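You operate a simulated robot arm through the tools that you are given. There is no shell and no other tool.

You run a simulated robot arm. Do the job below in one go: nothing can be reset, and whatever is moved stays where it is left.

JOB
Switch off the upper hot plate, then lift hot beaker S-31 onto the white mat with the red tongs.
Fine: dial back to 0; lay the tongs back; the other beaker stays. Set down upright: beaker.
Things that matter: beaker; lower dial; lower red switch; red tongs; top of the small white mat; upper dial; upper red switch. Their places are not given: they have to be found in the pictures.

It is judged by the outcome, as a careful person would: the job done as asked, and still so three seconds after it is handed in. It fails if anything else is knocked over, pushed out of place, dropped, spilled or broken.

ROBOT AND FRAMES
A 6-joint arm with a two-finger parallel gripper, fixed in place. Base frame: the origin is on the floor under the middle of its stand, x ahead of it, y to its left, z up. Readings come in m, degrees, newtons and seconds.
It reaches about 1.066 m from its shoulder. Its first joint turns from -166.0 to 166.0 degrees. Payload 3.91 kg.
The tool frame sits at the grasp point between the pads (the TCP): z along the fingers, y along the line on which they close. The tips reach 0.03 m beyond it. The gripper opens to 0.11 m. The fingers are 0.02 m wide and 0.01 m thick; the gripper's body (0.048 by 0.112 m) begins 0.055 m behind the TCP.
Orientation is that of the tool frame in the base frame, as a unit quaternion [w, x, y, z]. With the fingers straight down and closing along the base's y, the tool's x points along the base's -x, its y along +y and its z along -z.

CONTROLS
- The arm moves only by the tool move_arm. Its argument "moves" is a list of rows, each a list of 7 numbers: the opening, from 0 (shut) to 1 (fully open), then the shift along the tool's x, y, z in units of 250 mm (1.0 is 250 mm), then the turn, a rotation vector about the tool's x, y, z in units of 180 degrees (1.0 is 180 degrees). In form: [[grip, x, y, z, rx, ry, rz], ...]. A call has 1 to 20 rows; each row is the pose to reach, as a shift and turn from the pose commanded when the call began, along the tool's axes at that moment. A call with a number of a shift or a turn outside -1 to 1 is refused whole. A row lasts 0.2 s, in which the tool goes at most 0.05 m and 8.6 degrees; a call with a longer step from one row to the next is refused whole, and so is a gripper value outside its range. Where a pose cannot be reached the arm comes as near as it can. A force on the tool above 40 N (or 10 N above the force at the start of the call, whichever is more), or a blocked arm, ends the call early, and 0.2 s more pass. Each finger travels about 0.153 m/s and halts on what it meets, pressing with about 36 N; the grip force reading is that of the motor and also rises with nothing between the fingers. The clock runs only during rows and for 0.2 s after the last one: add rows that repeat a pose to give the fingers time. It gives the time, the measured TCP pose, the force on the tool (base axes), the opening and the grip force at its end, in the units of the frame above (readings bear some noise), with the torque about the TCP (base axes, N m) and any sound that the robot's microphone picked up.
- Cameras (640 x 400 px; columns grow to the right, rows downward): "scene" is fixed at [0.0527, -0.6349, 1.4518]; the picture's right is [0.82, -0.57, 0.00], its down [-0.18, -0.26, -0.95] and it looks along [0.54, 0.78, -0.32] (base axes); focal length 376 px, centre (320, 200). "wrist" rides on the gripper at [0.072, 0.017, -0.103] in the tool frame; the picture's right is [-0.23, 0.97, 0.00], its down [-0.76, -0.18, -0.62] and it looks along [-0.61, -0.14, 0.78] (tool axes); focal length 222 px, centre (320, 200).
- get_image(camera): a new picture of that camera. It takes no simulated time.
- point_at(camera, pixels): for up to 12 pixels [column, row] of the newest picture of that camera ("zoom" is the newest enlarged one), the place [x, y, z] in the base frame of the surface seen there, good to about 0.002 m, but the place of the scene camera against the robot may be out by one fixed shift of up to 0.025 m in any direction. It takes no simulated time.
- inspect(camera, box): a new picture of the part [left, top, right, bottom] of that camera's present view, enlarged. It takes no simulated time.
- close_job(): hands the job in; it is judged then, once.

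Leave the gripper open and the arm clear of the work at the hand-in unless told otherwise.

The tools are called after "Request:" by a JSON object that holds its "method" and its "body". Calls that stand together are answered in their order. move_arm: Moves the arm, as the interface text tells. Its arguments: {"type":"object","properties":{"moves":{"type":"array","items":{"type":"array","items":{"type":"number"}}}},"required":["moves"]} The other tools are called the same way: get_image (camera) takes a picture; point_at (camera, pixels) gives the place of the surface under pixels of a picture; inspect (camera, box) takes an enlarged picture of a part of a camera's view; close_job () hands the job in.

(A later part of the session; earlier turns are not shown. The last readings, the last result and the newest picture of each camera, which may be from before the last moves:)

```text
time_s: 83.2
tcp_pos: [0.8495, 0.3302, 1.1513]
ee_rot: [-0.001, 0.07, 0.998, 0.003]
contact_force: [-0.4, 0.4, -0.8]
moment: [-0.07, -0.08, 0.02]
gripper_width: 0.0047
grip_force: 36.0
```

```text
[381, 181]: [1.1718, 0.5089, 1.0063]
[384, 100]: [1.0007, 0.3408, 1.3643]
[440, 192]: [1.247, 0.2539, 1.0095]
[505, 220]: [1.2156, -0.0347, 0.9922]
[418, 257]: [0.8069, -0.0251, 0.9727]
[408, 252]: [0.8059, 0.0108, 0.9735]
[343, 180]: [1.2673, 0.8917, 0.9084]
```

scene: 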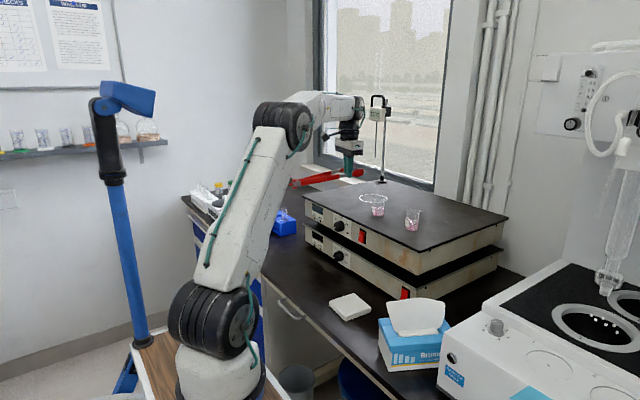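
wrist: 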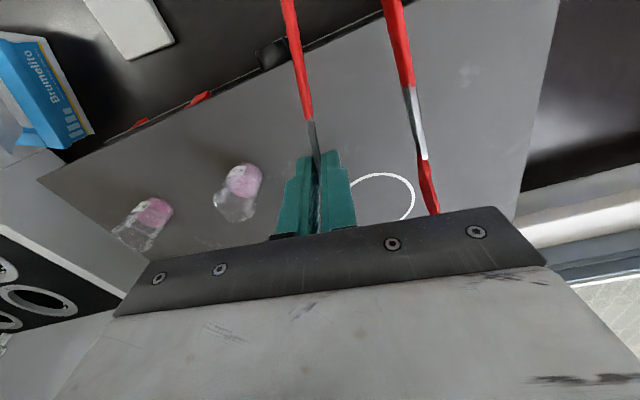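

The plate spans y −0.02 to 0.547 and starts at x 0.797. There's a thermometer hanging from the stand near x≈1.0, z≈1.36, so I must keep the wrist clear of it. I'll look closely.

Request:
{"method": "inspect", "body": {"camera": "scene", "box": [310, 85, 410, 190]}}

Request:
{"method": "point_at", "body": {"camera": "zoom", "pixels": [[320, 200]]}}

```text
3.81 times, centred on (360, 138) of scene
```

zoom: 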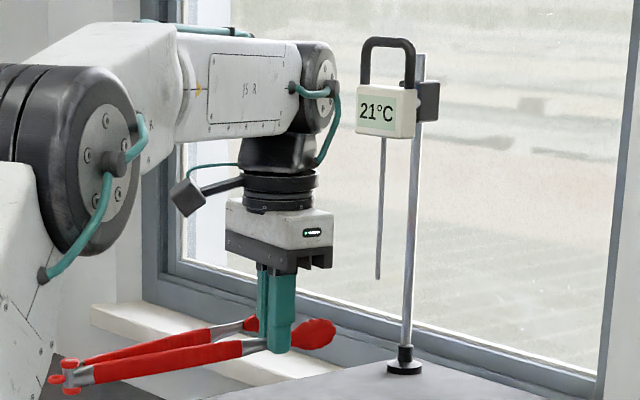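

```text
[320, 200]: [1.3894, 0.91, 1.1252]
```

Request:
{"method": "point_at", "body": {"camera": "zoom", "pixels": [[385, 125], [372, 50], [379, 180], [377, 272], [411, 220], [404, 362], [405, 120], [432, 100], [320, 70], [300, 100], [330, 235], [325, 335]]}}

```text
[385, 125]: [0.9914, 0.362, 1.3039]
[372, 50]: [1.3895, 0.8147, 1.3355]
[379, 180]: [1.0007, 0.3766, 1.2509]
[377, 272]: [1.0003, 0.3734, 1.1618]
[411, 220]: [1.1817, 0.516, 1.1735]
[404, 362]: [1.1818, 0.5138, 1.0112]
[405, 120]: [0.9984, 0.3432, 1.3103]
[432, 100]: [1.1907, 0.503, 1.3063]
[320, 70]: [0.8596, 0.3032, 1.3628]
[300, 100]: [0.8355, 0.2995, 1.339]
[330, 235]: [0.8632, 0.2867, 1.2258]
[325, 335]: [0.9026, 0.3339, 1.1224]
```

The thermometer probe hangs at about (0.998, 0.36) down to z≈1.17, well above where the tongs will lie. I'll reverse the tongs in the air (two 90° turns) while backing off to (0.70, 0.42), then lay them on the plate's free left side and re-grip them the right way round.

Request:
{"method": "move_arm", "body": {"moves": [[0, 0.0535, 0.0228, 0, 0, 0, -0.0417], [0, 0.107, 0.0455, 0, 0, 0, -0.0833], [0, 0.1605, 0.0683, 0, 0, 0, -0.125], [0, 0.214, 0.091, 0, 0, 0, -0.1667], [0, 0.2675, 0.1138, 0, 0, 0, -0.2083], [0, 0.321, 0.1365, 0, 0, 0, -0.25], [0, 0.3745, 0.1593, 0, 0, 0, -0.2917], [0, 0.428, 0.182, 0, 0, 0, -0.3333], [0, 0.4815, 0.2048, 0, 0, 0, -0.375], [0, 0.535, 0.2275, 0, 0, 0, -0.4167], [0, 0.5885, 0.2503, 0, 0, 0, -0.4583], [0, 0.642, 0.273, 0, 0, 0, -0.5]]}}

Request:
{"method": "get_image", "body": {"camera": "scene"}}

```text
time_s: 85.8
tcp_pos: [0.7004, 0.4203, 1.1511]
ee_rot: [0.001, -0.657, 0.754, 0.002]
contact_force: [1.1, 0.2, -1.3]
moment: [0.06, -0.05, -0.01]
gripper_width: 0.0041
grip_force: 35.8
```

```text
taken
```

scene: 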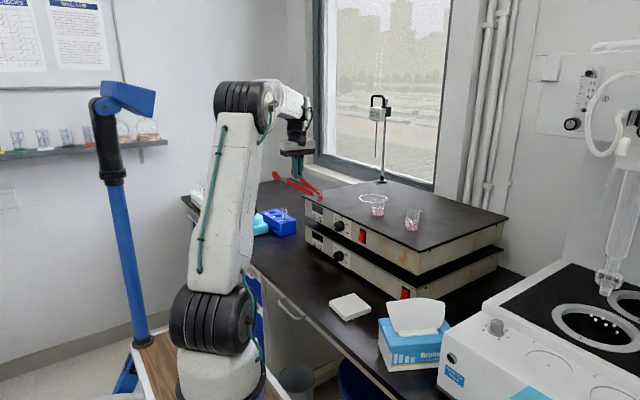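

Half-way. Next I'll turn a further −90° at the same spot, lowering to z≈1.12.

Request:
{"method": "move_arm", "body": {"moves": [[0, 0, 0, 0.01, 0, 0, -0.0417], [0, 0, 0, 0.02, 0, 0, -0.0833], [0, 0, 0, 0.03, 0, 0, -0.125], [0, 0, 0, 0.04, 0, 0, -0.1667], [0, 0, 0, 0.05, 0, 0, -0.2083], [0, 0, 0, 0.06, 0, 0, -0.25], [0, 0, 0, 0.07, 0, 0, -0.2917], [0, 0, 0, 0.08, 0, 0, -0.3333], [0, 0, 0, 0.09, 0, 0, -0.375], [0, 0, 0, 0.1, 0, 0, -0.4167], [0, 0, 0, 0.11, 0, 0, -0.4583], [0, 0, 0, 0.12, 0, 0, -0.5]]}}

Request:
{"method": "get_image", "body": {"camera": "scene"}}

Request:
{"method": "inspect", "body": {"camera": "scene", "box": [260, 130, 400, 220]}}

```text
time_s: 88.4
tcp_pos: [0.7008, 0.4219, 1.1207]
ee_rot: [-0.002, 0.998, -0.068, 0.0]
contact_force: [-0.6, 0.5, -1.4]
moment: [0.07, 0.08, -0.05]
gripper_width: 0.004
grip_force: 36.1
```

```text
taken
```

scene: 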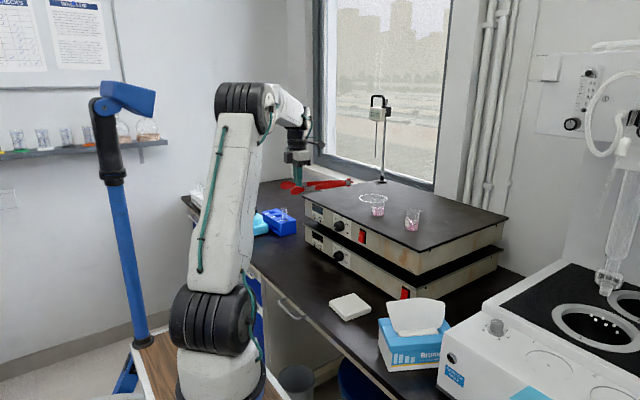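

```text
4.44 times, centred on (330, 175) of scene
```

zoom: 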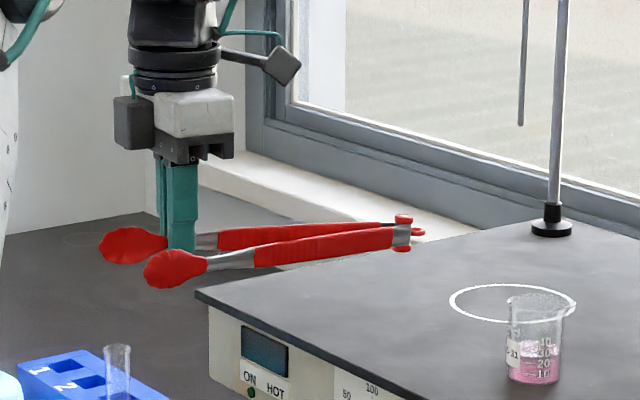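

The tongs now point back (−X) with the hinge toward the plate. I'll measure their levelness and extent.

Request:
{"method": "point_at", "body": {"camera": "zoom", "pixels": [[403, 218], [402, 248], [417, 232], [385, 238], [330, 246], [270, 255], [230, 260], [175, 268], [150, 270], [105, 245], [180, 287], [340, 231]]}}

```text
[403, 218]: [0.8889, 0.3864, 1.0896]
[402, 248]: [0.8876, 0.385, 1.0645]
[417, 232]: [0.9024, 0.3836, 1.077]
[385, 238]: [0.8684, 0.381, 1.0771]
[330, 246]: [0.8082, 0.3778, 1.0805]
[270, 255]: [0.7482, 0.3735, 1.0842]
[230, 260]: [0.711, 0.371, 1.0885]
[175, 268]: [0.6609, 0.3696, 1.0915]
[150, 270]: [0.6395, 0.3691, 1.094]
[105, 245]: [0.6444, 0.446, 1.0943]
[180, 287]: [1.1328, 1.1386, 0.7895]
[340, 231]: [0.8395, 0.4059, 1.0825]
```

The tongs hang about 3.5° hinge-low. I'll tilt the tool 5° to level them and move to (0.767, 0.46, 1.07), so the hinge is over the plate at about (0.953, 0.41) and the arms cross the front edge.

Request:
{"method": "move_arm", "body": {"moves": [[0, 0.048, -0.0374, 0.03, 0, 0.0056, 0], [0, 0.0964, -0.0748, 0.07, 0, 0.0111, 0], [0, 0.1446, -0.1122, 0.11, 0, 0.0167, 0], [0, 0.1928, -0.1496, 0.16, 0, 0.0222, 0], [0, 0.241, -0.187, 0.203, 0, 0.0278, 0], [0, 0.241, -0.187, 0.203, 0, 0.0278, 0]]}}

Request:
{"method": "inspect", "body": {"camera": "scene", "box": [280, 140, 420, 230]}}

Request:
{"method": "get_image", "body": {"camera": "wrist"}}

```text
time_s: 89.8
tcp_pos: [0.7681, 0.4593, 1.0717]
ee_rot: [0.002, 0.997, -0.069, 0.043]
contact_force: [0.8, -0.2, -1.6]
moment: [0.03, 0.11, -0.03]
gripper_width: 0.0044
grip_force: 35.6
```

```text
4.44 times, centred on (350, 185) of scene
```

zoom: 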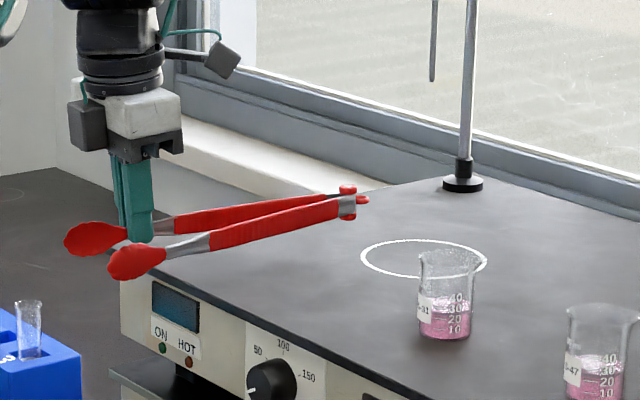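

```text
taken
```

wrist: 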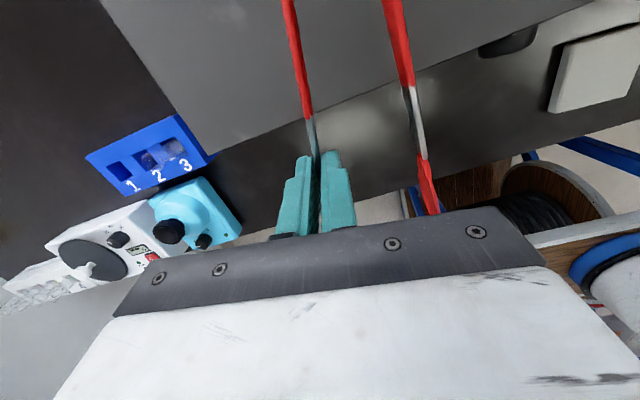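

Request:
{"method": "point_at", "body": {"camera": "zoom", "pixels": [[347, 187], [346, 217], [346, 203], [290, 222], [225, 240], [185, 250], [135, 265], [135, 280], [90, 240], [350, 240]]}}

```text
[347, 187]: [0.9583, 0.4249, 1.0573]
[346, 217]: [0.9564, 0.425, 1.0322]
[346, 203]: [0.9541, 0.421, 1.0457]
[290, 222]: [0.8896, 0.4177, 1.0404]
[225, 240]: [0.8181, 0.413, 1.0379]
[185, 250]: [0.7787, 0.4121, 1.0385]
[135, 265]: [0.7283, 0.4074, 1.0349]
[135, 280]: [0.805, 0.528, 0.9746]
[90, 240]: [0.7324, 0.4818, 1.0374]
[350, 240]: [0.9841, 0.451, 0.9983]
```

Level within ~1°. Hinge bottom is at z≈1.044 and the plate at 1.0105. I'll lower 32.5 mm so the hinge just rests on the plate.

Request:
{"method": "move_arm", "body": {"moves": [[0, -0.004, 0, 0.045, 0, 0, 0], [0, -0.0075, 0, 0.085, 0, 0, 0], [0, -0.01, 0, 0.112, 0, 0, 0], [0, -0.0113, 0, 0.126, 0, 0, 0], [0, -0.0113, 0, 0.1295, 0, 0, 0]]}}

Request:
{"method": "inspect", "body": {"camera": "scene", "box": [290, 160, 390, 225]}}

```text
time_s: 91.0
tcp_pos: [0.7647, 0.4584, 1.0381]
ee_rot: [0.001, 0.997, -0.069, 0.043]
contact_force: [-2.0, 1.9, 5.8]
moment: [-0.13, -0.77, -0.05]
gripper_width: 0.0044
grip_force: 36.4
```

```text
6.15 times, centred on (340, 192) of scene
```

zoom: 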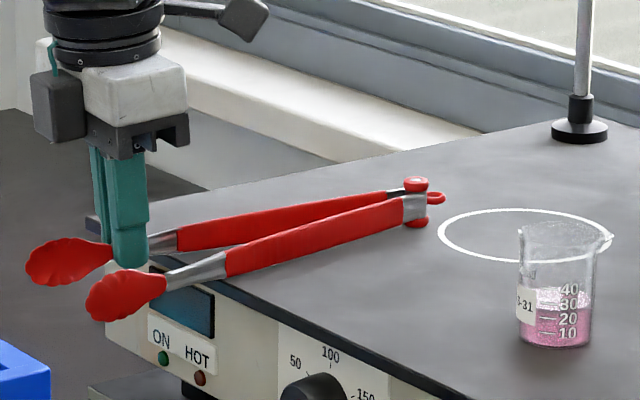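

The hinge is resting on the plate (5.8 N up). Opening the fingers gently to let the tongs settle.

Request:
{"method": "move_arm", "body": {"moves": [[0.05, 0, 0, 0, 0, 0, 0], [0.08, 0, 0, 0, 0, 0, 0], [0.12, 0, 0, 0, 0, 0, 0], [0.18, 0, 0, 0, 0, 0, 0], [0.24, 0, 0, 0, 0, 0, 0], [0.24, 0, 0, 0, 0, 0, 0]]}}

Request:
{"method": "inspect", "body": {"camera": "scene", "box": [290, 160, 390, 225]}}

Request:
{"method": "get_image", "body": {"camera": "wrist"}}

```text
time_s: 92.4
tcp_pos: [0.7654, 0.4583, 1.0374]
ee_rot: [0.001, 0.997, -0.07, 0.043]
contact_force: [0.5, 0.2, -0.3]
moment: [-0.01, 0.03, 0.02]
gripper_width: 0.0266
grip_force: 0.1
```

```text
6.15 times, centred on (340, 192) of scene
```

zoom: 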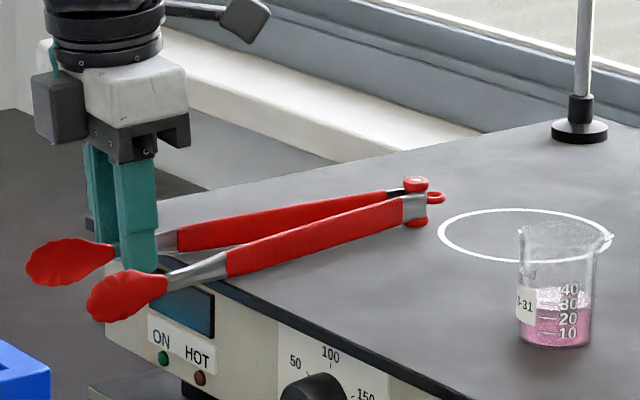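

```text
taken
```

wrist: 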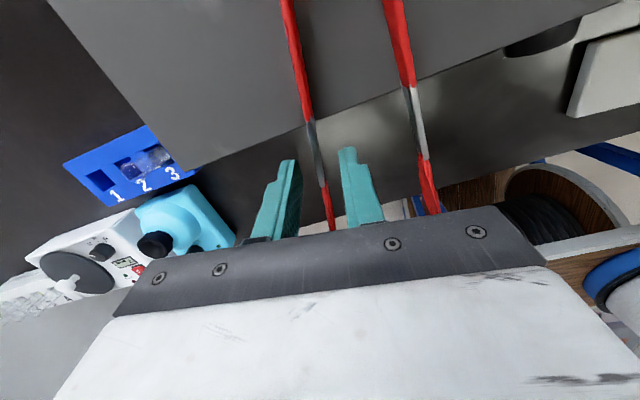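

The tongs rest stably on the plate edge. I'll withdraw straight up 12 cm.

Request:
{"method": "move_arm", "body": {"moves": [[0.24, 0.006, 0, -0.07, 0, 0, 0], [0.24, 0.0146, 0, -0.167, 0, 0, 0], [0.24, 0.0262, 0, -0.3, 0, 0, 0], [0.24, 0.0375, 0, -0.43, 0, 0, 0], [0.5, 0.0418, 0, -0.478, 0, 0, 0]]}}

Request:
{"method": "inspect", "body": {"camera": "scene", "box": [290, 160, 390, 225]}}

Request:
{"method": "get_image", "body": {"camera": "wrist"}}

```text
time_s: 93.6
tcp_pos: [0.768, 0.4566, 1.1594]
ee_rot: [0.002, 0.997, -0.069, 0.042]
contact_force: [0.0, -0.8, -0.7]
moment: [0.03, 0.0, 0.02]
gripper_width: 0.055
grip_force: 0.0
```

```text
6.15 times, centred on (340, 192) of scene
```

zoom: 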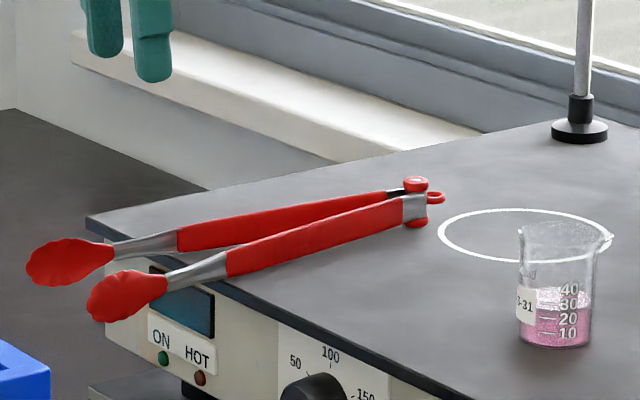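

```text
taken
```

wrist: 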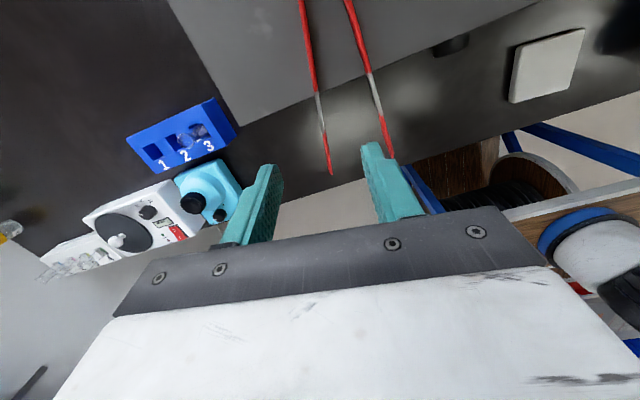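

Still undisturbed. Now I'll remove the 5° tilt, then turn the gripper +88° in place as the first half of coming around to the tongs' own direction (175°).

Request:
{"method": "move_arm", "body": {"moves": [[0.6, 0, 0, 0, 0, -0.0278, 0], [0.6, 0, 0, 0, 0, -0.0278, 0]]}}

Request:
{"method": "move_arm", "body": {"moves": [[0.6, 0, 0, 0, 0, 0, 0.041], [0.6, 0, 0, 0, 0, 0, 0.082], [0.6, 0, 0, 0, 0, 0, 0.123], [0.6, 0, 0, 0, 0, 0, 0.164], [0.6, 0, 0, 0, 0, 0, 0.205], [0.6, 0, 0, 0, 0, 0, 0.246], [0.6, 0, 0, 0, 0, 0, 0.287], [0.6, 0, 0, 0, 0, 0, 0.328], [0.6, 0, 0, 0, 0, 0, 0.369], [0.6, 0, 0, 0, 0, 0, 0.41], [0.6, 0, 0, 0, 0, 0, 0.451], [0.6, 0, 0, 0, 0, 0, 0.492]]}}

```text
time_s: 94.2
tcp_pos: [0.7676, 0.4566, 1.1593]
ee_rot: [-0.001, 0.998, -0.07, -0.002]
contact_force: [-0.9, 0.6, 0.0]
moment: [0.01, 0.01, -0.02]
gripper_width: 0.0663
grip_force: 0.0
```

```text
time_s: 96.8
tcp_pos: [0.7666, 0.4586, 1.1567]
ee_rot: [0.0, -0.664, 0.748, 0.002]
contact_force: [0.5, -0.2, -0.1]
moment: [-0.01, -0.02, 0.01]
gripper_width: 0.066
grip_force: 0.1
```

Now the second half (+88.5°), moving above the tongs' balance area at (0.834, 0.421, 1.14).

Request:
{"method": "move_arm", "body": {"moves": [[0.6, 0.0098, -0.0238, 0.0057, 0, 0, 0.041], [0.6, 0.0195, -0.0477, 0.0113, 0, 0, 0.082], [0.6, 0.0293, -0.0715, 0.017, 0, 0, 0.1229], [0.6, 0.039, -0.0953, 0.0227, 0, 0, 0.1639], [0.6, 0.0488, -0.1192, 0.0283, 0, 0, 0.2049], [0.6, 0.0585, -0.143, 0.034, 0, 0, 0.2459], [0.6, 0.0683, -0.1668, 0.0397, 0, 0, 0.2868], [0.6, 0.078, -0.1907, 0.0453, 0, 0, 0.3278], [0.6, 0.0878, -0.2145, 0.051, 0, 0, 0.3688], [0.6, 0.0975, -0.2383, 0.0567, 0, 0, 0.4098], [0.6, 0.1073, -0.2622, 0.0623, 0, 0, 0.4507], [0.6, 0.117, -0.286, 0.068, 0, 0, 0.4917]]}}

Request:
{"method": "get_image", "body": {"camera": "wrist"}}

Request:
{"method": "get_image", "body": {"camera": "scene"}}

```text
time_s: 99.4
tcp_pos: [0.8352, 0.4204, 1.1415]
ee_rot: [-0.001, 0.046, 0.999, 0.002]
contact_force: [-0.4, 0.7, 0.2]
moment: [0.03, -0.02, -0.01]
gripper_width: 0.0661
grip_force: 0.1
```

```text
taken
```

wrist: 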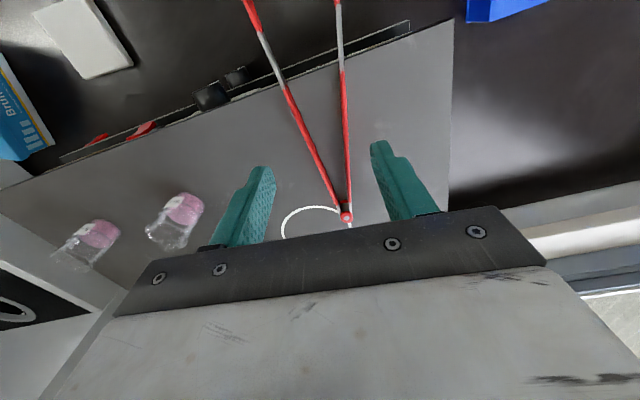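

```text
taken
```

scene: 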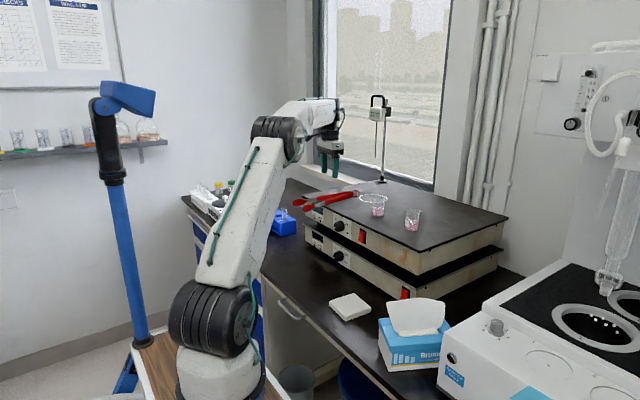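

I have a good overhead view. Measuring both arms, the hinge, and S-31 from here.

Request:
{"method": "point_at", "body": {"camera": "wrist", "pixels": [[346, 216], [325, 180], [308, 145], [292, 108], [280, 75], [263, 30], [347, 180], [345, 140], [343, 100], [341, 60], [338, 30]]}}

Request:
{"method": "inspect", "body": {"camera": "wrist", "box": [130, 170, 230, 260]}}

Request:
{"method": "point_at", "body": {"camera": "zoom", "pixels": [[320, 200]]}}

```text
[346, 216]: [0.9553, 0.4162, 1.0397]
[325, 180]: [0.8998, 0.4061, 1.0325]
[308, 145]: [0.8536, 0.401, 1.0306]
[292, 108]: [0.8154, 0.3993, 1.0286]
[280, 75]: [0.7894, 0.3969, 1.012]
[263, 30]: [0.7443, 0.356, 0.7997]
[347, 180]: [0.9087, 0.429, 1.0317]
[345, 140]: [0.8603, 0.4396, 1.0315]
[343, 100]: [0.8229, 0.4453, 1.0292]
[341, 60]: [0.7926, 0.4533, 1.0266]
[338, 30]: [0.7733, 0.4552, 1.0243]
```

```text
4.44 times, centred on (180, 215) of wrist
```

zoom: 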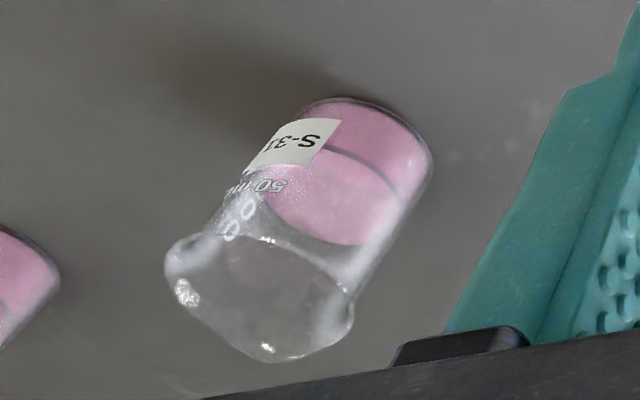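

```text
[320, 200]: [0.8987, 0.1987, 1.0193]
```

Mid-line at the grip is y≈0.422 and the tongs' direction 176.4°. On this zoom I'll also fit S-31's base for its present centre.

Request:
{"method": "point_at", "body": {"camera": "zoom", "pixels": [[340, 100], [310, 110], [380, 108], [415, 130], [432, 165], [425, 200], [300, 145], [270, 160], [400, 240], [320, 135], [400, 110], [290, 130]]}}

```text
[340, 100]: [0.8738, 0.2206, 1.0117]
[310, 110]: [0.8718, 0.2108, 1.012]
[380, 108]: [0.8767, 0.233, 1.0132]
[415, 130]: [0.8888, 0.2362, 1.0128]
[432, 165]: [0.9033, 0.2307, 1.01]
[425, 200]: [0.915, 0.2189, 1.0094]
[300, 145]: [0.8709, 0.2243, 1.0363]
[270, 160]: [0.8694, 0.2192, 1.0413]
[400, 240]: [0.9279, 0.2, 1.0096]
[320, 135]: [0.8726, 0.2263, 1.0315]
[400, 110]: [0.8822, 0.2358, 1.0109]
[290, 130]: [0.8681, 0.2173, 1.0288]
```

S-31's present centre fits to (0.889, 0.216), about 4 mm from before and still upright. Now I'll descend over the tongs with the fingers outside both arms.

Request:
{"method": "move_arm", "body": {"moves": [[0.6, 0, 0.0028, 0.1, 0, 0, -0.0047], [0.6, 0, 0.0056, 0.2, 0, 0, -0.0094], [0.6, 0, 0.0056, 0.3, 0, 0, -0.0094], [0.6, 0, 0.0056, 0.36, 0, 0, -0.0094], [0.6, 0, 0.0056, 0.39, 0, 0, -0.0094]]}}

Request:
{"method": "get_image", "body": {"camera": "wrist"}}

Request:
{"method": "inspect", "body": {"camera": "scene", "box": [290, 150, 390, 225]}}

```text
time_s: 100.6
tcp_pos: [0.8329, 0.4228, 1.0435]
ee_rot: [-0.001, 0.03, 1.0, 0.002]
contact_force: [0.0, 0.1, 0.3]
moment: [0.02, -0.02, 0.01]
gripper_width: 0.0657
grip_force: 0.1
```

```text
taken
```

wrist: 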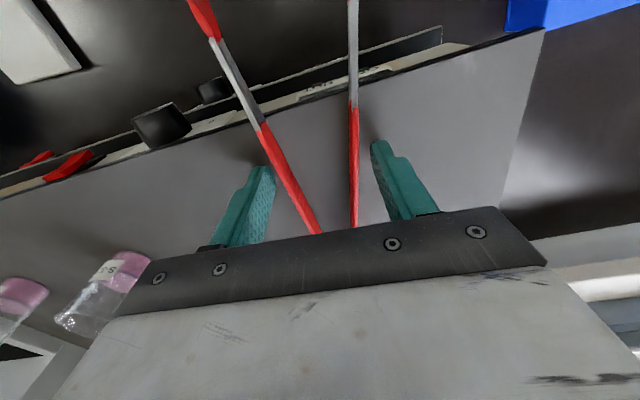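

```text
5.33 times, centred on (340, 188) of scene
```

zoom: 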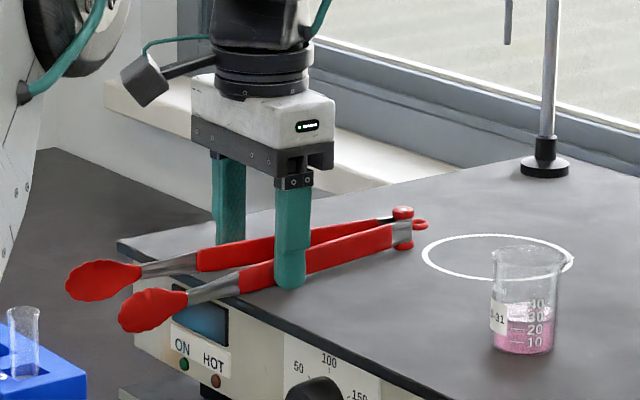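

The fingers straddle both arms. Squeezing the tongs fully shut.

Request:
{"method": "move_arm", "body": {"moves": [[0.52, 0, 0, 0, 0, 0, 0], [0.44, 0, 0, 0, 0, 0, 0], [0.36, 0, 0, 0, 0, 0, 0], [0.28, 0, 0, 0, 0, 0, 0], [0.2, 0, 0, 0, 0, 0, 0], [0.12, 0, 0, 0, 0, 0, 0], [0.05, 0, 0, 0, 0, 0, 0], [0, 0, 0, 0, 0, 0, 0], [0, 0, 0, 0, 0, 0, 0]]}}

Request:
{"method": "inspect", "body": {"camera": "scene", "box": [290, 150, 390, 225]}}

Request:
{"method": "get_image", "body": {"camera": "wrist"}}

```text
time_s: 102.6
tcp_pos: [0.8332, 0.4222, 1.0435]
ee_rot: [0.0, 0.029, 1.0, 0.001]
contact_force: [-0.4, 0.4, 0.7]
moment: [0.0, -0.01, 0.0]
gripper_width: 0.0102
grip_force: 36.0
```

```text
5.33 times, centred on (340, 188) of scene
```

zoom: 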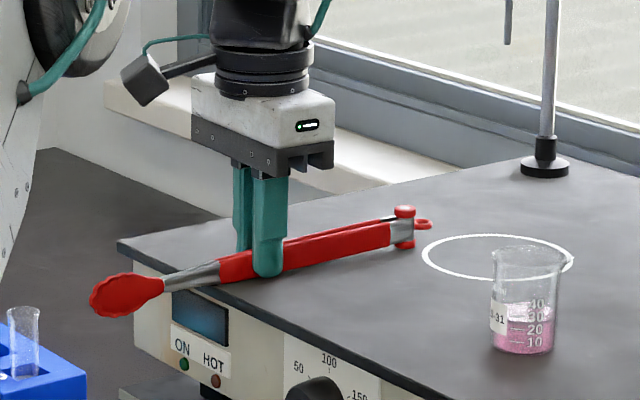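

```text
taken
```

wrist: 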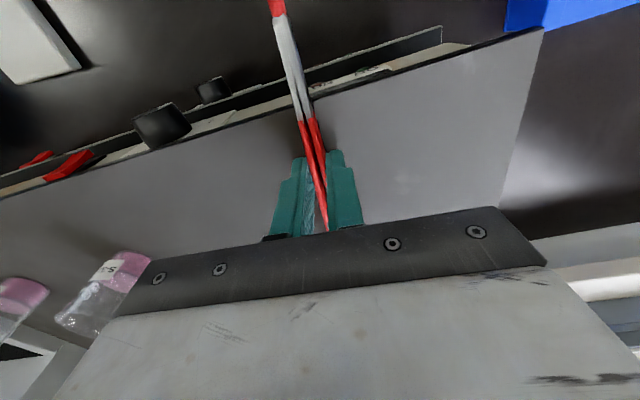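

Clamped at 10.2 mm with 36 N, 122 mm from the hinge. Lifting 9 cm straight up first.

Request:
{"method": "move_arm", "body": {"moves": [[0, 0, 0, -0.04, 0, 0, 0], [0, 0, 0, -0.12, 0, 0, 0], [0, 0, 0, -0.22, 0, 0, 0], [0, 0, 0, -0.31, 0, 0, 0], [0, 0, 0, -0.35, 0, 0, 0]]}}

Request:
{"method": "inspect", "body": {"camera": "scene", "box": [290, 130, 400, 215]}}

```text
time_s: 103.8
tcp_pos: [0.8357, 0.4242, 1.1309]
ee_rot: [0.0, 0.03, 1.0, 0.002]
contact_force: [0.3, -0.4, -0.7]
moment: [0.01, -0.02, 0.0]
gripper_width: 0.0097
grip_force: 35.3
```

```text
4.71 times, centred on (345, 172) of scene
```

zoom: 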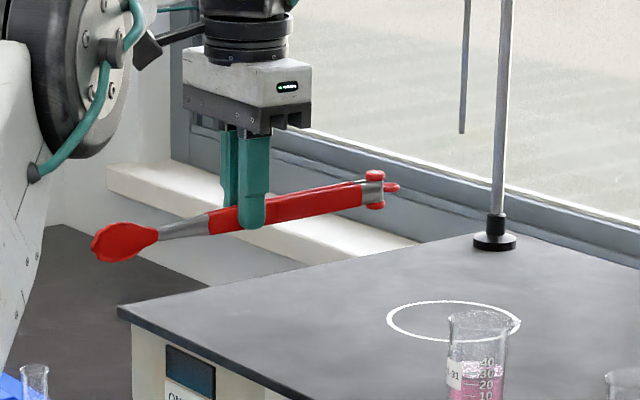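

Held firmly. Now I'll turn the tongs to point at S-31 from the left (direction −80°), at this height, moving to (0.860, 0.381).

Request:
{"method": "move_arm", "body": {"moves": [[0, -0.009, -0.0123, 0, 0, 0, -0.0442], [0, -0.0179, -0.0247, 0, 0, 0, -0.0883], [0, -0.0269, -0.037, 0, 0, 0, -0.1325], [0, -0.0359, -0.0494, 0, 0, 0, -0.1766], [0, -0.0448, -0.0617, 0, 0, 0, -0.2208], [0, -0.0538, -0.074, 0, 0, 0, -0.2649], [0, -0.0628, -0.0864, 0, 0, 0, -0.3091], [0, -0.0718, -0.0987, 0, 0, 0, -0.3532], [0, -0.0807, -0.111, 0, 0, 0, -0.3974], [0, -0.0897, -0.1234, 0, 0, 0, -0.4415], [0, -0.0987, -0.1357, 0, 0, 0, -0.4857], [0, -0.1076, -0.1481, 0, 0, 0, -0.5298], [0, -0.1166, -0.1604, 0, 0, 0, -0.574]]}}

Request:
{"method": "get_image", "body": {"camera": "scene"}}

Request:
{"method": "inspect", "body": {"camera": "scene", "box": [310, 110, 430, 225]}}

Request:
{"method": "get_image", "body": {"camera": "wrist"}}

```text
time_s: 106.6
tcp_pos: [0.8613, 0.3807, 1.1301]
ee_rot: [0.0, 0.766, -0.642, -0.001]
contact_force: [-0.6, -0.3, -1.2]
moment: [0.03, 0.04, 0.0]
gripper_width: 0.0102
grip_force: 36.7
```

```text
taken
```

scene: 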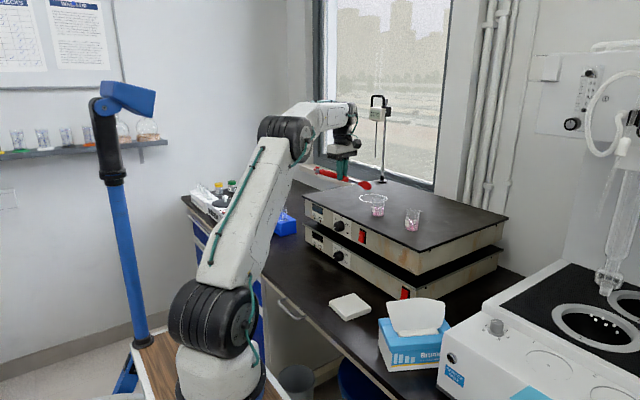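

```text
3.48 times, centred on (370, 168) of scene
```

zoom: 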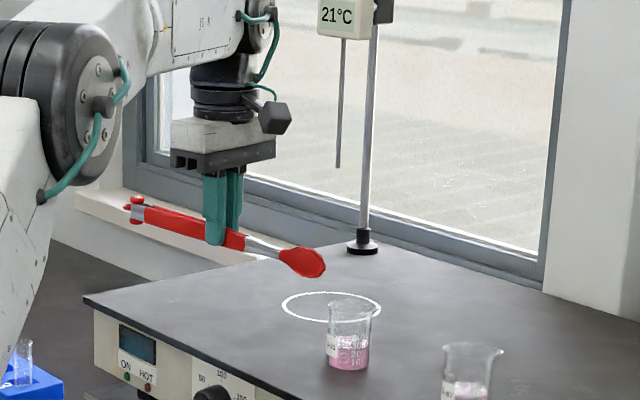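

```text
taken
```

wrist: 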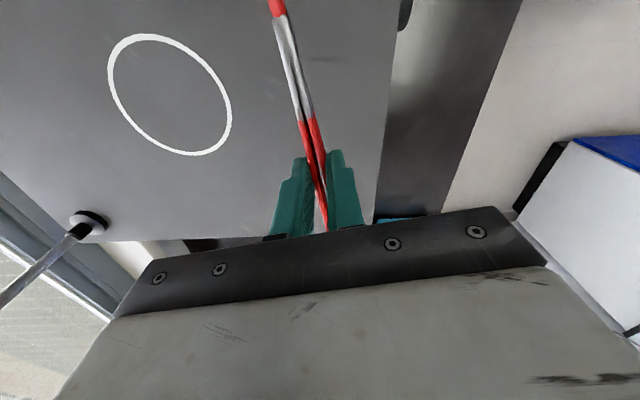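

Pointing at S-31 from the left. I'll measure hinge, pads and tip for exact alignment.

Request:
{"method": "inspect", "body": {"camera": "scene", "box": [340, 155, 410, 210]}}

Request:
{"method": "point_at", "body": {"camera": "zoom", "pixels": [[320, 200]]}}

```text
7.27 times, centred on (375, 182) of scene
```

zoom: 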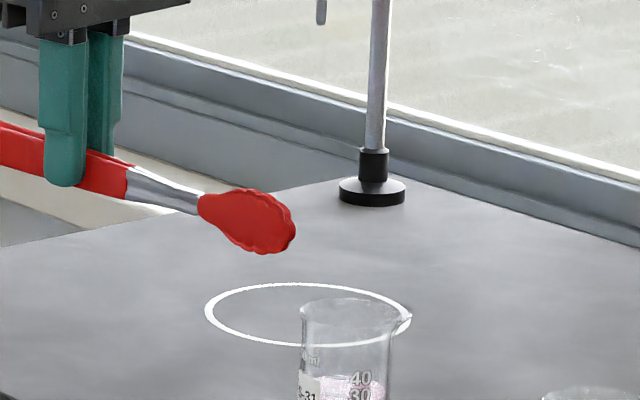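

```text
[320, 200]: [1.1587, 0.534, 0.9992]
```

Request:
{"method": "point_at", "body": {"camera": "zoom", "pixels": [[250, 195], [250, 250], [245, 222], [294, 235], [205, 205], [160, 190], [110, 175], [20, 150], [330, 390], [380, 370], [270, 215], [225, 205]]}}

Request:
{"method": "inspect", "body": {"camera": "scene", "box": [330, 140, 390, 190]}}

Request:
{"method": "point_at", "body": {"camera": "zoom", "pixels": [[320, 200]]}}

```text
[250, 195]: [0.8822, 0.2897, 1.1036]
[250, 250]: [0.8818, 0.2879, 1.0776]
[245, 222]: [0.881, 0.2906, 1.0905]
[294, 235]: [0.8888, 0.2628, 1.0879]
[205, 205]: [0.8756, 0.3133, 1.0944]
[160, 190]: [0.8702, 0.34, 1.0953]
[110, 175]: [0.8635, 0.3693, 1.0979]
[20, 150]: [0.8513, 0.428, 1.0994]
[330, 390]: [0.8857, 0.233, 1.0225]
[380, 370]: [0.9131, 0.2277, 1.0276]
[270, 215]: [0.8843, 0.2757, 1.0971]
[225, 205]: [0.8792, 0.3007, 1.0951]
```

```text
8.00 times, centred on (360, 165) of scene
```

zoom: 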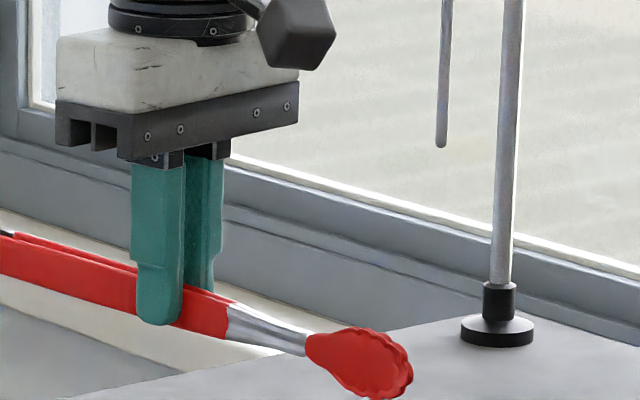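

```text
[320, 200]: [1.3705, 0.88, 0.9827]
```

The tongs hang ~3.5° tips-down and aim about 4 mm to the +X side of S-31's centre. I'll level the tool 3.2°, correct sideways 4 mm, back off 5 mm, and lower to just above the plate.

Request:
{"method": "move_arm", "body": {"moves": [[0, -0.01, 0.008, 0.03, 0, 0.009, 0], [0, -0.02, 0.016, 0.09, 0, 0.0178, 0], [0, -0.02, 0.016, 0.17, 0, 0.0178, 0], [0, -0.02, 0.016, 0.25, 0, 0.0178, 0], [0, -0.02, 0.016, 0.3, 0, 0.0178, 0], [0, -0.02, 0.016, 0.325, 0, 0.0178, 0]]}}

Request:
{"method": "inspect", "body": {"camera": "scene", "box": [320, 150, 410, 220]}}

Request:
{"method": "point_at", "body": {"camera": "zoom", "pixels": [[320, 200]]}}

```text
time_s: 108.0
tcp_pos: [0.8585, 0.3845, 1.0496]
ee_rot: [0.017, 0.765, -0.643, 0.019]
contact_force: [0.5, 0.1, -0.9]
moment: [0.0, -0.01, 0.01]
gripper_width: 0.0102
grip_force: 36.3
```

```text
5.71 times, centred on (365, 185) of scene
```

zoom: 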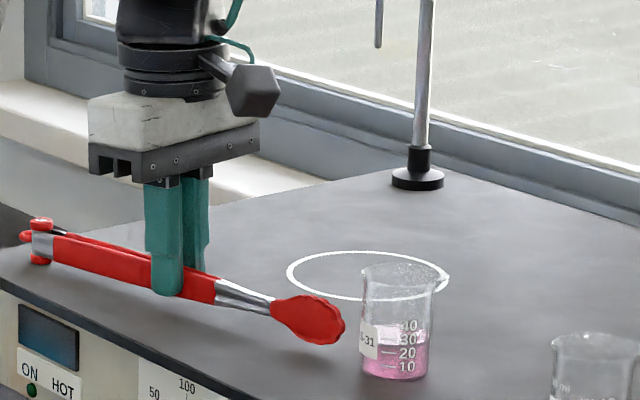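

```text
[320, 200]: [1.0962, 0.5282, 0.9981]
```

Request:
{"method": "point_at", "body": {"camera": "zoom", "pixels": [[42, 222], [41, 262], [100, 260], [190, 287], [240, 297], [305, 300], [310, 342], [308, 320], [344, 328], [375, 345], [395, 378], [430, 350]]}}

```text
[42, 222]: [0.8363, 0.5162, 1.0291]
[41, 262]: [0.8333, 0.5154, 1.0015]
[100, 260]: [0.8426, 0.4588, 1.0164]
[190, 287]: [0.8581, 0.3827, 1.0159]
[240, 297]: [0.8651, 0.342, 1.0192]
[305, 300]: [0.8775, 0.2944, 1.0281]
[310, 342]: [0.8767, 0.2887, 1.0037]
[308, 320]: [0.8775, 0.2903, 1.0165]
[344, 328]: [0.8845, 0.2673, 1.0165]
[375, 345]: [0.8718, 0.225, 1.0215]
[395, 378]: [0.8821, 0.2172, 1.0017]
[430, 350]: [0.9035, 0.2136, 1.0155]
```

Hinge and pads are 3–5 mm above the plate, the tip is ~17 mm short of the beaker, and the aim is within 2 mm. I'll lower 3.5 mm onto the plate and let the tongs open to ~47 mm at the fingers.

Request:
{"method": "move_arm", "body": {"moves": [[0, -0.0004, 0, 0.008, 0, 0, 0], [0, -0.0008, 0, 0.0136, 0, 0, 0], [0.08, -0.0008, 0, 0.0136, 0, 0, 0], [0.16, -0.0008, 0, 0.0136, 0, 0, 0], [0.24, -0.0008, 0, 0.0136, 0, 0, 0], [0.32, -0.0008, 0, 0.0136, 0, 0, 0], [0.38, -0.0008, 0, 0.0136, 0, 0, 0], [0.43, -0.0008, 0, 0.0136, 0, 0, 0], [0.43, -0.0008, 0, 0.0136, 0, 0, 0]]}}

Request:
{"method": "inspect", "body": {"camera": "scene", "box": [320, 150, 410, 220]}}

Request:
{"method": "get_image", "body": {"camera": "wrist"}}

```text
time_s: 110.0
tcp_pos: [0.8563, 0.3845, 1.0458]
ee_rot: [0.018, 0.765, -0.643, 0.02]
contact_force: [-0.5, -0.2, -1.1]
moment: [0.06, -0.02, -0.03]
gripper_width: 0.043
grip_force: 4.0
```

```text
5.71 times, centred on (365, 185) of scene
```

zoom: 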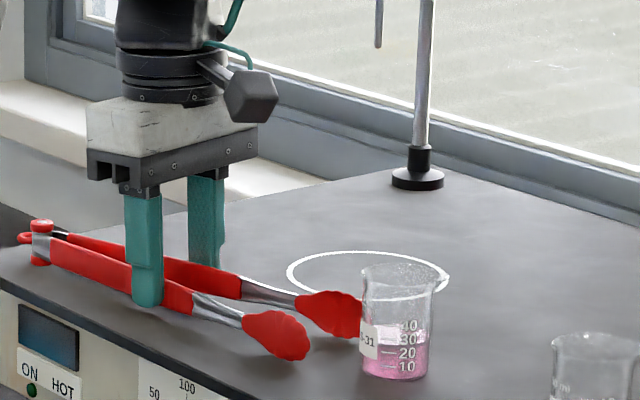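

```text
taken
```

wrist: 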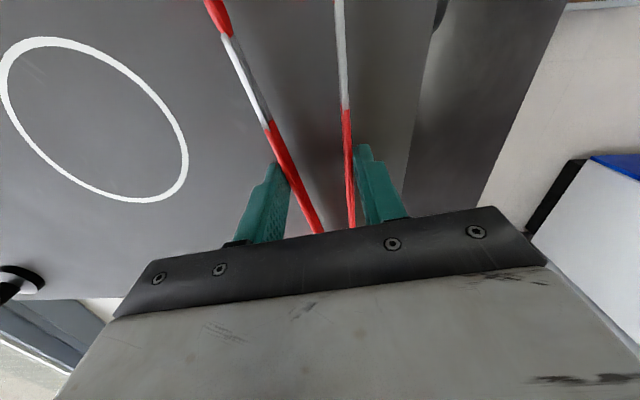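

Open and lying on the plate. Zooming in on the pads and beaker to check clearances on both sides.

Request:
{"method": "inspect", "body": {"camera": "scene", "box": [355, 190, 400, 222]}}

Request:
{"method": "point_at", "body": {"camera": "zoom", "pixels": [[320, 200]]}}

```text
12.50 times, centred on (378, 206) of scene
```

zoom: 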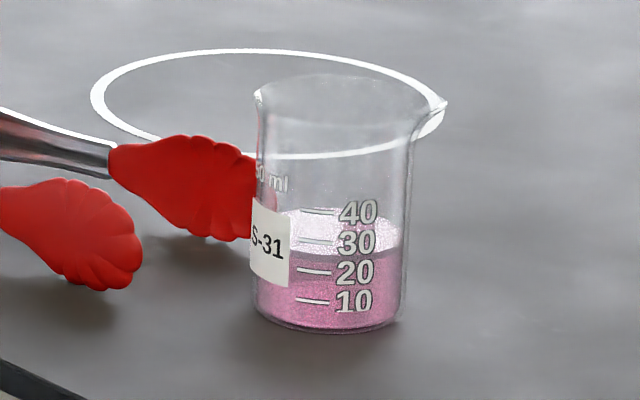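

```text
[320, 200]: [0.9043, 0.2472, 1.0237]
```

Request:
{"method": "point_at", "body": {"camera": "zoom", "pixels": [[135, 260], [110, 215], [75, 235], [85, 285], [195, 185], [160, 175], [240, 190], [210, 235], [190, 140], [270, 245], [270, 310], [340, 330]]}}

Request:
{"method": "point_at", "body": {"camera": "zoom", "pixels": [[260, 290], [300, 320], [380, 320], [400, 290], [405, 200], [395, 312], [265, 200], [320, 300], [360, 310], [70, 185], [250, 230], [130, 290]]}}

```text
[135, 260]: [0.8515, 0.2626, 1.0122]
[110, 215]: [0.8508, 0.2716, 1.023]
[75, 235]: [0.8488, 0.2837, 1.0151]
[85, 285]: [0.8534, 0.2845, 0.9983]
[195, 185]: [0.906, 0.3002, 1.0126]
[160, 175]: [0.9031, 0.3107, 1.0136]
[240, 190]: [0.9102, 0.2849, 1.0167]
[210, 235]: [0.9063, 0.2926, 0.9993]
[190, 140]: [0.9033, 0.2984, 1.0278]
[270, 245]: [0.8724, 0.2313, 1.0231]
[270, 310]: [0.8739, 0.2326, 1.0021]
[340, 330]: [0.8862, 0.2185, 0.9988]
```

```text
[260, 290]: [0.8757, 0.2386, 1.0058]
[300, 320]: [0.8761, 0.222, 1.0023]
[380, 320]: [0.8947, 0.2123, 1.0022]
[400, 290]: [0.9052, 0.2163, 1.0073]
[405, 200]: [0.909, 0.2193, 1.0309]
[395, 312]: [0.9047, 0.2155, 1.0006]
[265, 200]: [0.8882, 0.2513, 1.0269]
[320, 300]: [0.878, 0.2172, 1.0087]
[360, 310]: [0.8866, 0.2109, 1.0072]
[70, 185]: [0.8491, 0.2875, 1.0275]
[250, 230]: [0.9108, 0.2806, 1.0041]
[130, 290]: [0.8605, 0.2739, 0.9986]
```

The beaker's centre is within ~1 mm of the middle of the gap, with about 4 mm clearance each side. The fingers are still easing open, so I'll give them two more rows for a wider gap and re-measure.

Request:
{"method": "move_arm", "body": {"moves": [[0.45, 0, 0, 0, 0, 0, 0], [0.45, 0, 0, 0, 0, 0, 0], [0.45, 0, 0, 0, 0, 0, 0]]}}

Request:
{"method": "inspect", "body": {"camera": "scene", "box": [355, 190, 400, 222]}}

Request:
{"method": "inspect", "body": {"camera": "scene", "box": [320, 150, 410, 220]}}

```text
time_s: 110.8
tcp_pos: [0.8564, 0.3842, 1.0457]
ee_rot: [0.018, 0.765, -0.643, 0.02]
contact_force: [0.1, -0.3, 0.1]
moment: [-0.02, 0.01, 0.0]
gripper_width: 0.0509
grip_force: 1.4
```

```text
12.50 times, centred on (378, 206) of scene
```

zoom: 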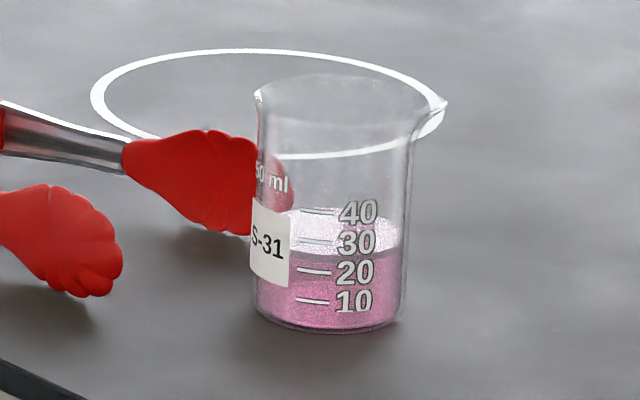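

```text
5.71 times, centred on (365, 185) of scene
```

zoom: 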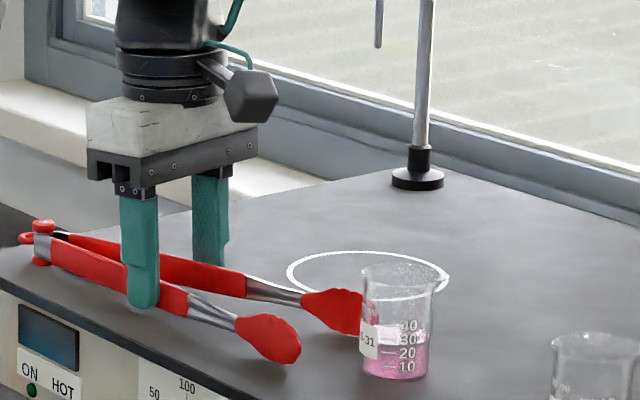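

Now at 50.9 mm. Checking the two pads once more before sliding forward.

Request:
{"method": "inspect", "body": {"camera": "scene", "box": [355, 190, 400, 222]}}

Request:
{"method": "point_at", "body": {"camera": "zoom", "pixels": [[120, 260], [90, 215], [55, 240], [70, 285], [205, 185], [170, 170], [235, 185], [215, 228], [190, 140], [250, 170]]}}

```text
12.50 times, centred on (378, 206) of scene
```

zoom: 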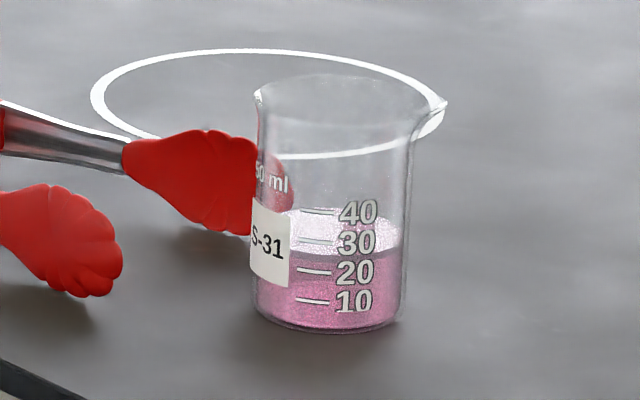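

```text
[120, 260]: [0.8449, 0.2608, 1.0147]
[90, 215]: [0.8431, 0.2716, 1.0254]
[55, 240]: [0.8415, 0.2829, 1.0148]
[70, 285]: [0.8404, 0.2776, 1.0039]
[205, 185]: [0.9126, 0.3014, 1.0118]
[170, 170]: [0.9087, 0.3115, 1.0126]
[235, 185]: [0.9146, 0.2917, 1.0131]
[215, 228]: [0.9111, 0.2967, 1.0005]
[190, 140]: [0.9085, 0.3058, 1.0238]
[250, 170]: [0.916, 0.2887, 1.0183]
```

About 12 mm clearance on the near side and 9 mm on the far side. I'll slide the tongs 35 mm toward the beaker along their axis, keeping level.

Request:
{"method": "move_arm", "body": {"moves": [[0.45, 0.03, 0, 0.0017, 0, 0, 0], [0.45, 0.06, 0, 0.0034, 0, 0, 0], [0.45, 0.09, 0, 0.005, 0, 0, 0], [0.45, 0.12, 0, 0.0067, 0, 0, 0], [0.45, 0.14, 0, 0.0078, 0, 0, 0]]}}

Request:
{"method": "inspect", "body": {"camera": "scene", "box": [355, 190, 400, 222]}}

Request:
{"method": "inspect", "body": {"camera": "scene", "box": [320, 150, 410, 220]}}

```text
time_s: 112.0
tcp_pos: [0.8622, 0.3506, 1.0457]
ee_rot: [0.017, 0.765, -0.643, 0.019]
contact_force: [-0.4, 0.5, -0.2]
moment: [0.0, -0.05, 0.04]
gripper_width: 0.0515
grip_force: 1.9
```

```text
12.50 times, centred on (378, 206) of scene
```

zoom: 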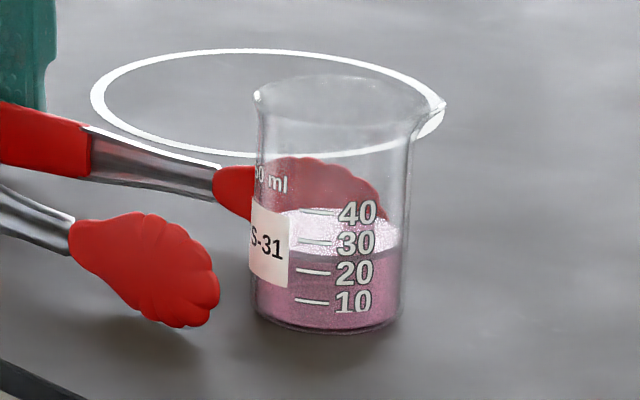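

```text
5.71 times, centred on (365, 185) of scene
```

zoom: 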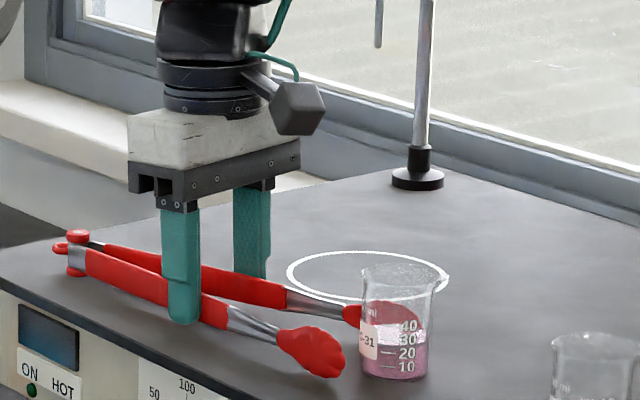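

The beaker hasn't moved and the tongs followed well. Measuring again before the last stretch.

Request:
{"method": "inspect", "body": {"camera": "scene", "box": [355, 190, 400, 222]}}

Request:
{"method": "point_at", "body": {"camera": "zoom", "pixels": [[215, 285], [180, 240], [150, 265], [170, 315], [230, 185], [245, 200], [150, 170], [320, 165], [350, 180], [100, 150], [30, 210]]}}

```text
12.50 times, centred on (378, 206) of scene
```

zoom: 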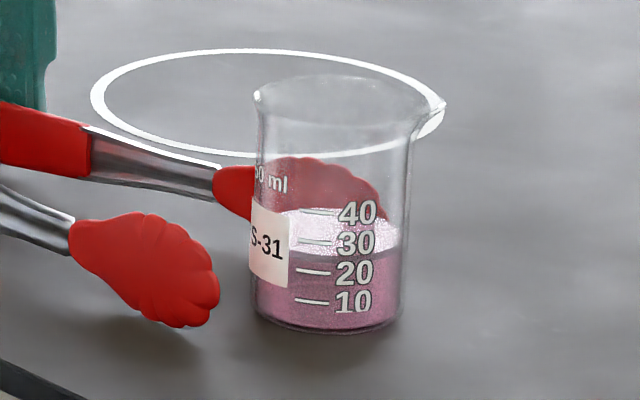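

```text
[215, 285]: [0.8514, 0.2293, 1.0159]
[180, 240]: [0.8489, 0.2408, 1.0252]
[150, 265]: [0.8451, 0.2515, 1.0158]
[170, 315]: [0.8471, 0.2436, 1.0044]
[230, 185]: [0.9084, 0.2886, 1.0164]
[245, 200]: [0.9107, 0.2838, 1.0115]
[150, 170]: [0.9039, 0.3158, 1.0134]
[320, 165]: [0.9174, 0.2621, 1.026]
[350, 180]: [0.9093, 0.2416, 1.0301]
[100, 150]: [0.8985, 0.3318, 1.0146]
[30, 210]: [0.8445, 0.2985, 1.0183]
```

Clear on both sides. Sliding the last 26 mm so the pad middles come level with the beaker's centre.

Request:
{"method": "move_arm", "body": {"moves": [[0.45, 0.03, 0, 0.0017, 0, 0, 0], [0.45, 0.06, 0, 0.0034, 0, 0, 0], [0.45, 0.088, 0, 0.0049, 0, 0, 0], [0.45, 0.104, 0, 0.0058, 0, 0, 0]]}}

Request:
{"method": "inspect", "body": {"camera": "scene", "box": [355, 190, 400, 222]}}

Request:
{"method": "inspect", "body": {"camera": "scene", "box": [320, 150, 410, 220]}}

```text
time_s: 113.0
tcp_pos: [0.8656, 0.3253, 1.0447]
ee_rot: [0.018, 0.765, -0.643, 0.02]
contact_force: [0.2, 0.5, 0.0]
moment: [0.06, 0.02, -0.03]
gripper_width: 0.0518
grip_force: 2.3
```

```text
12.50 times, centred on (378, 206) of scene
```

zoom: 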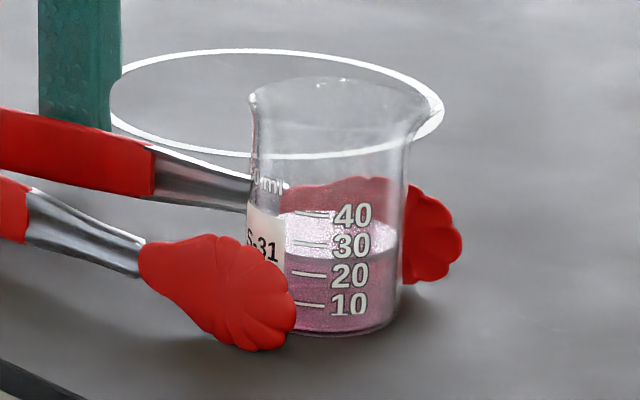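

```text
5.71 times, centred on (365, 185) of scene
```

zoom: 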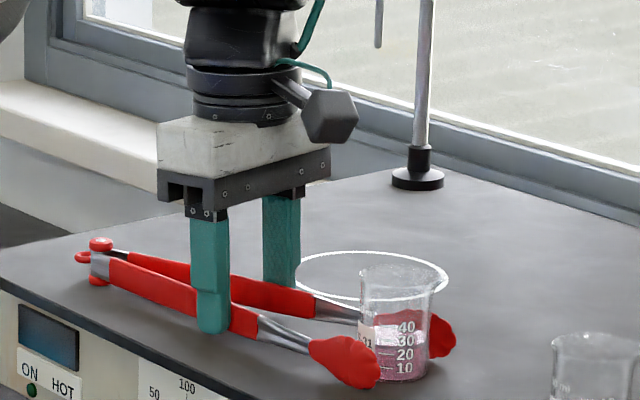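

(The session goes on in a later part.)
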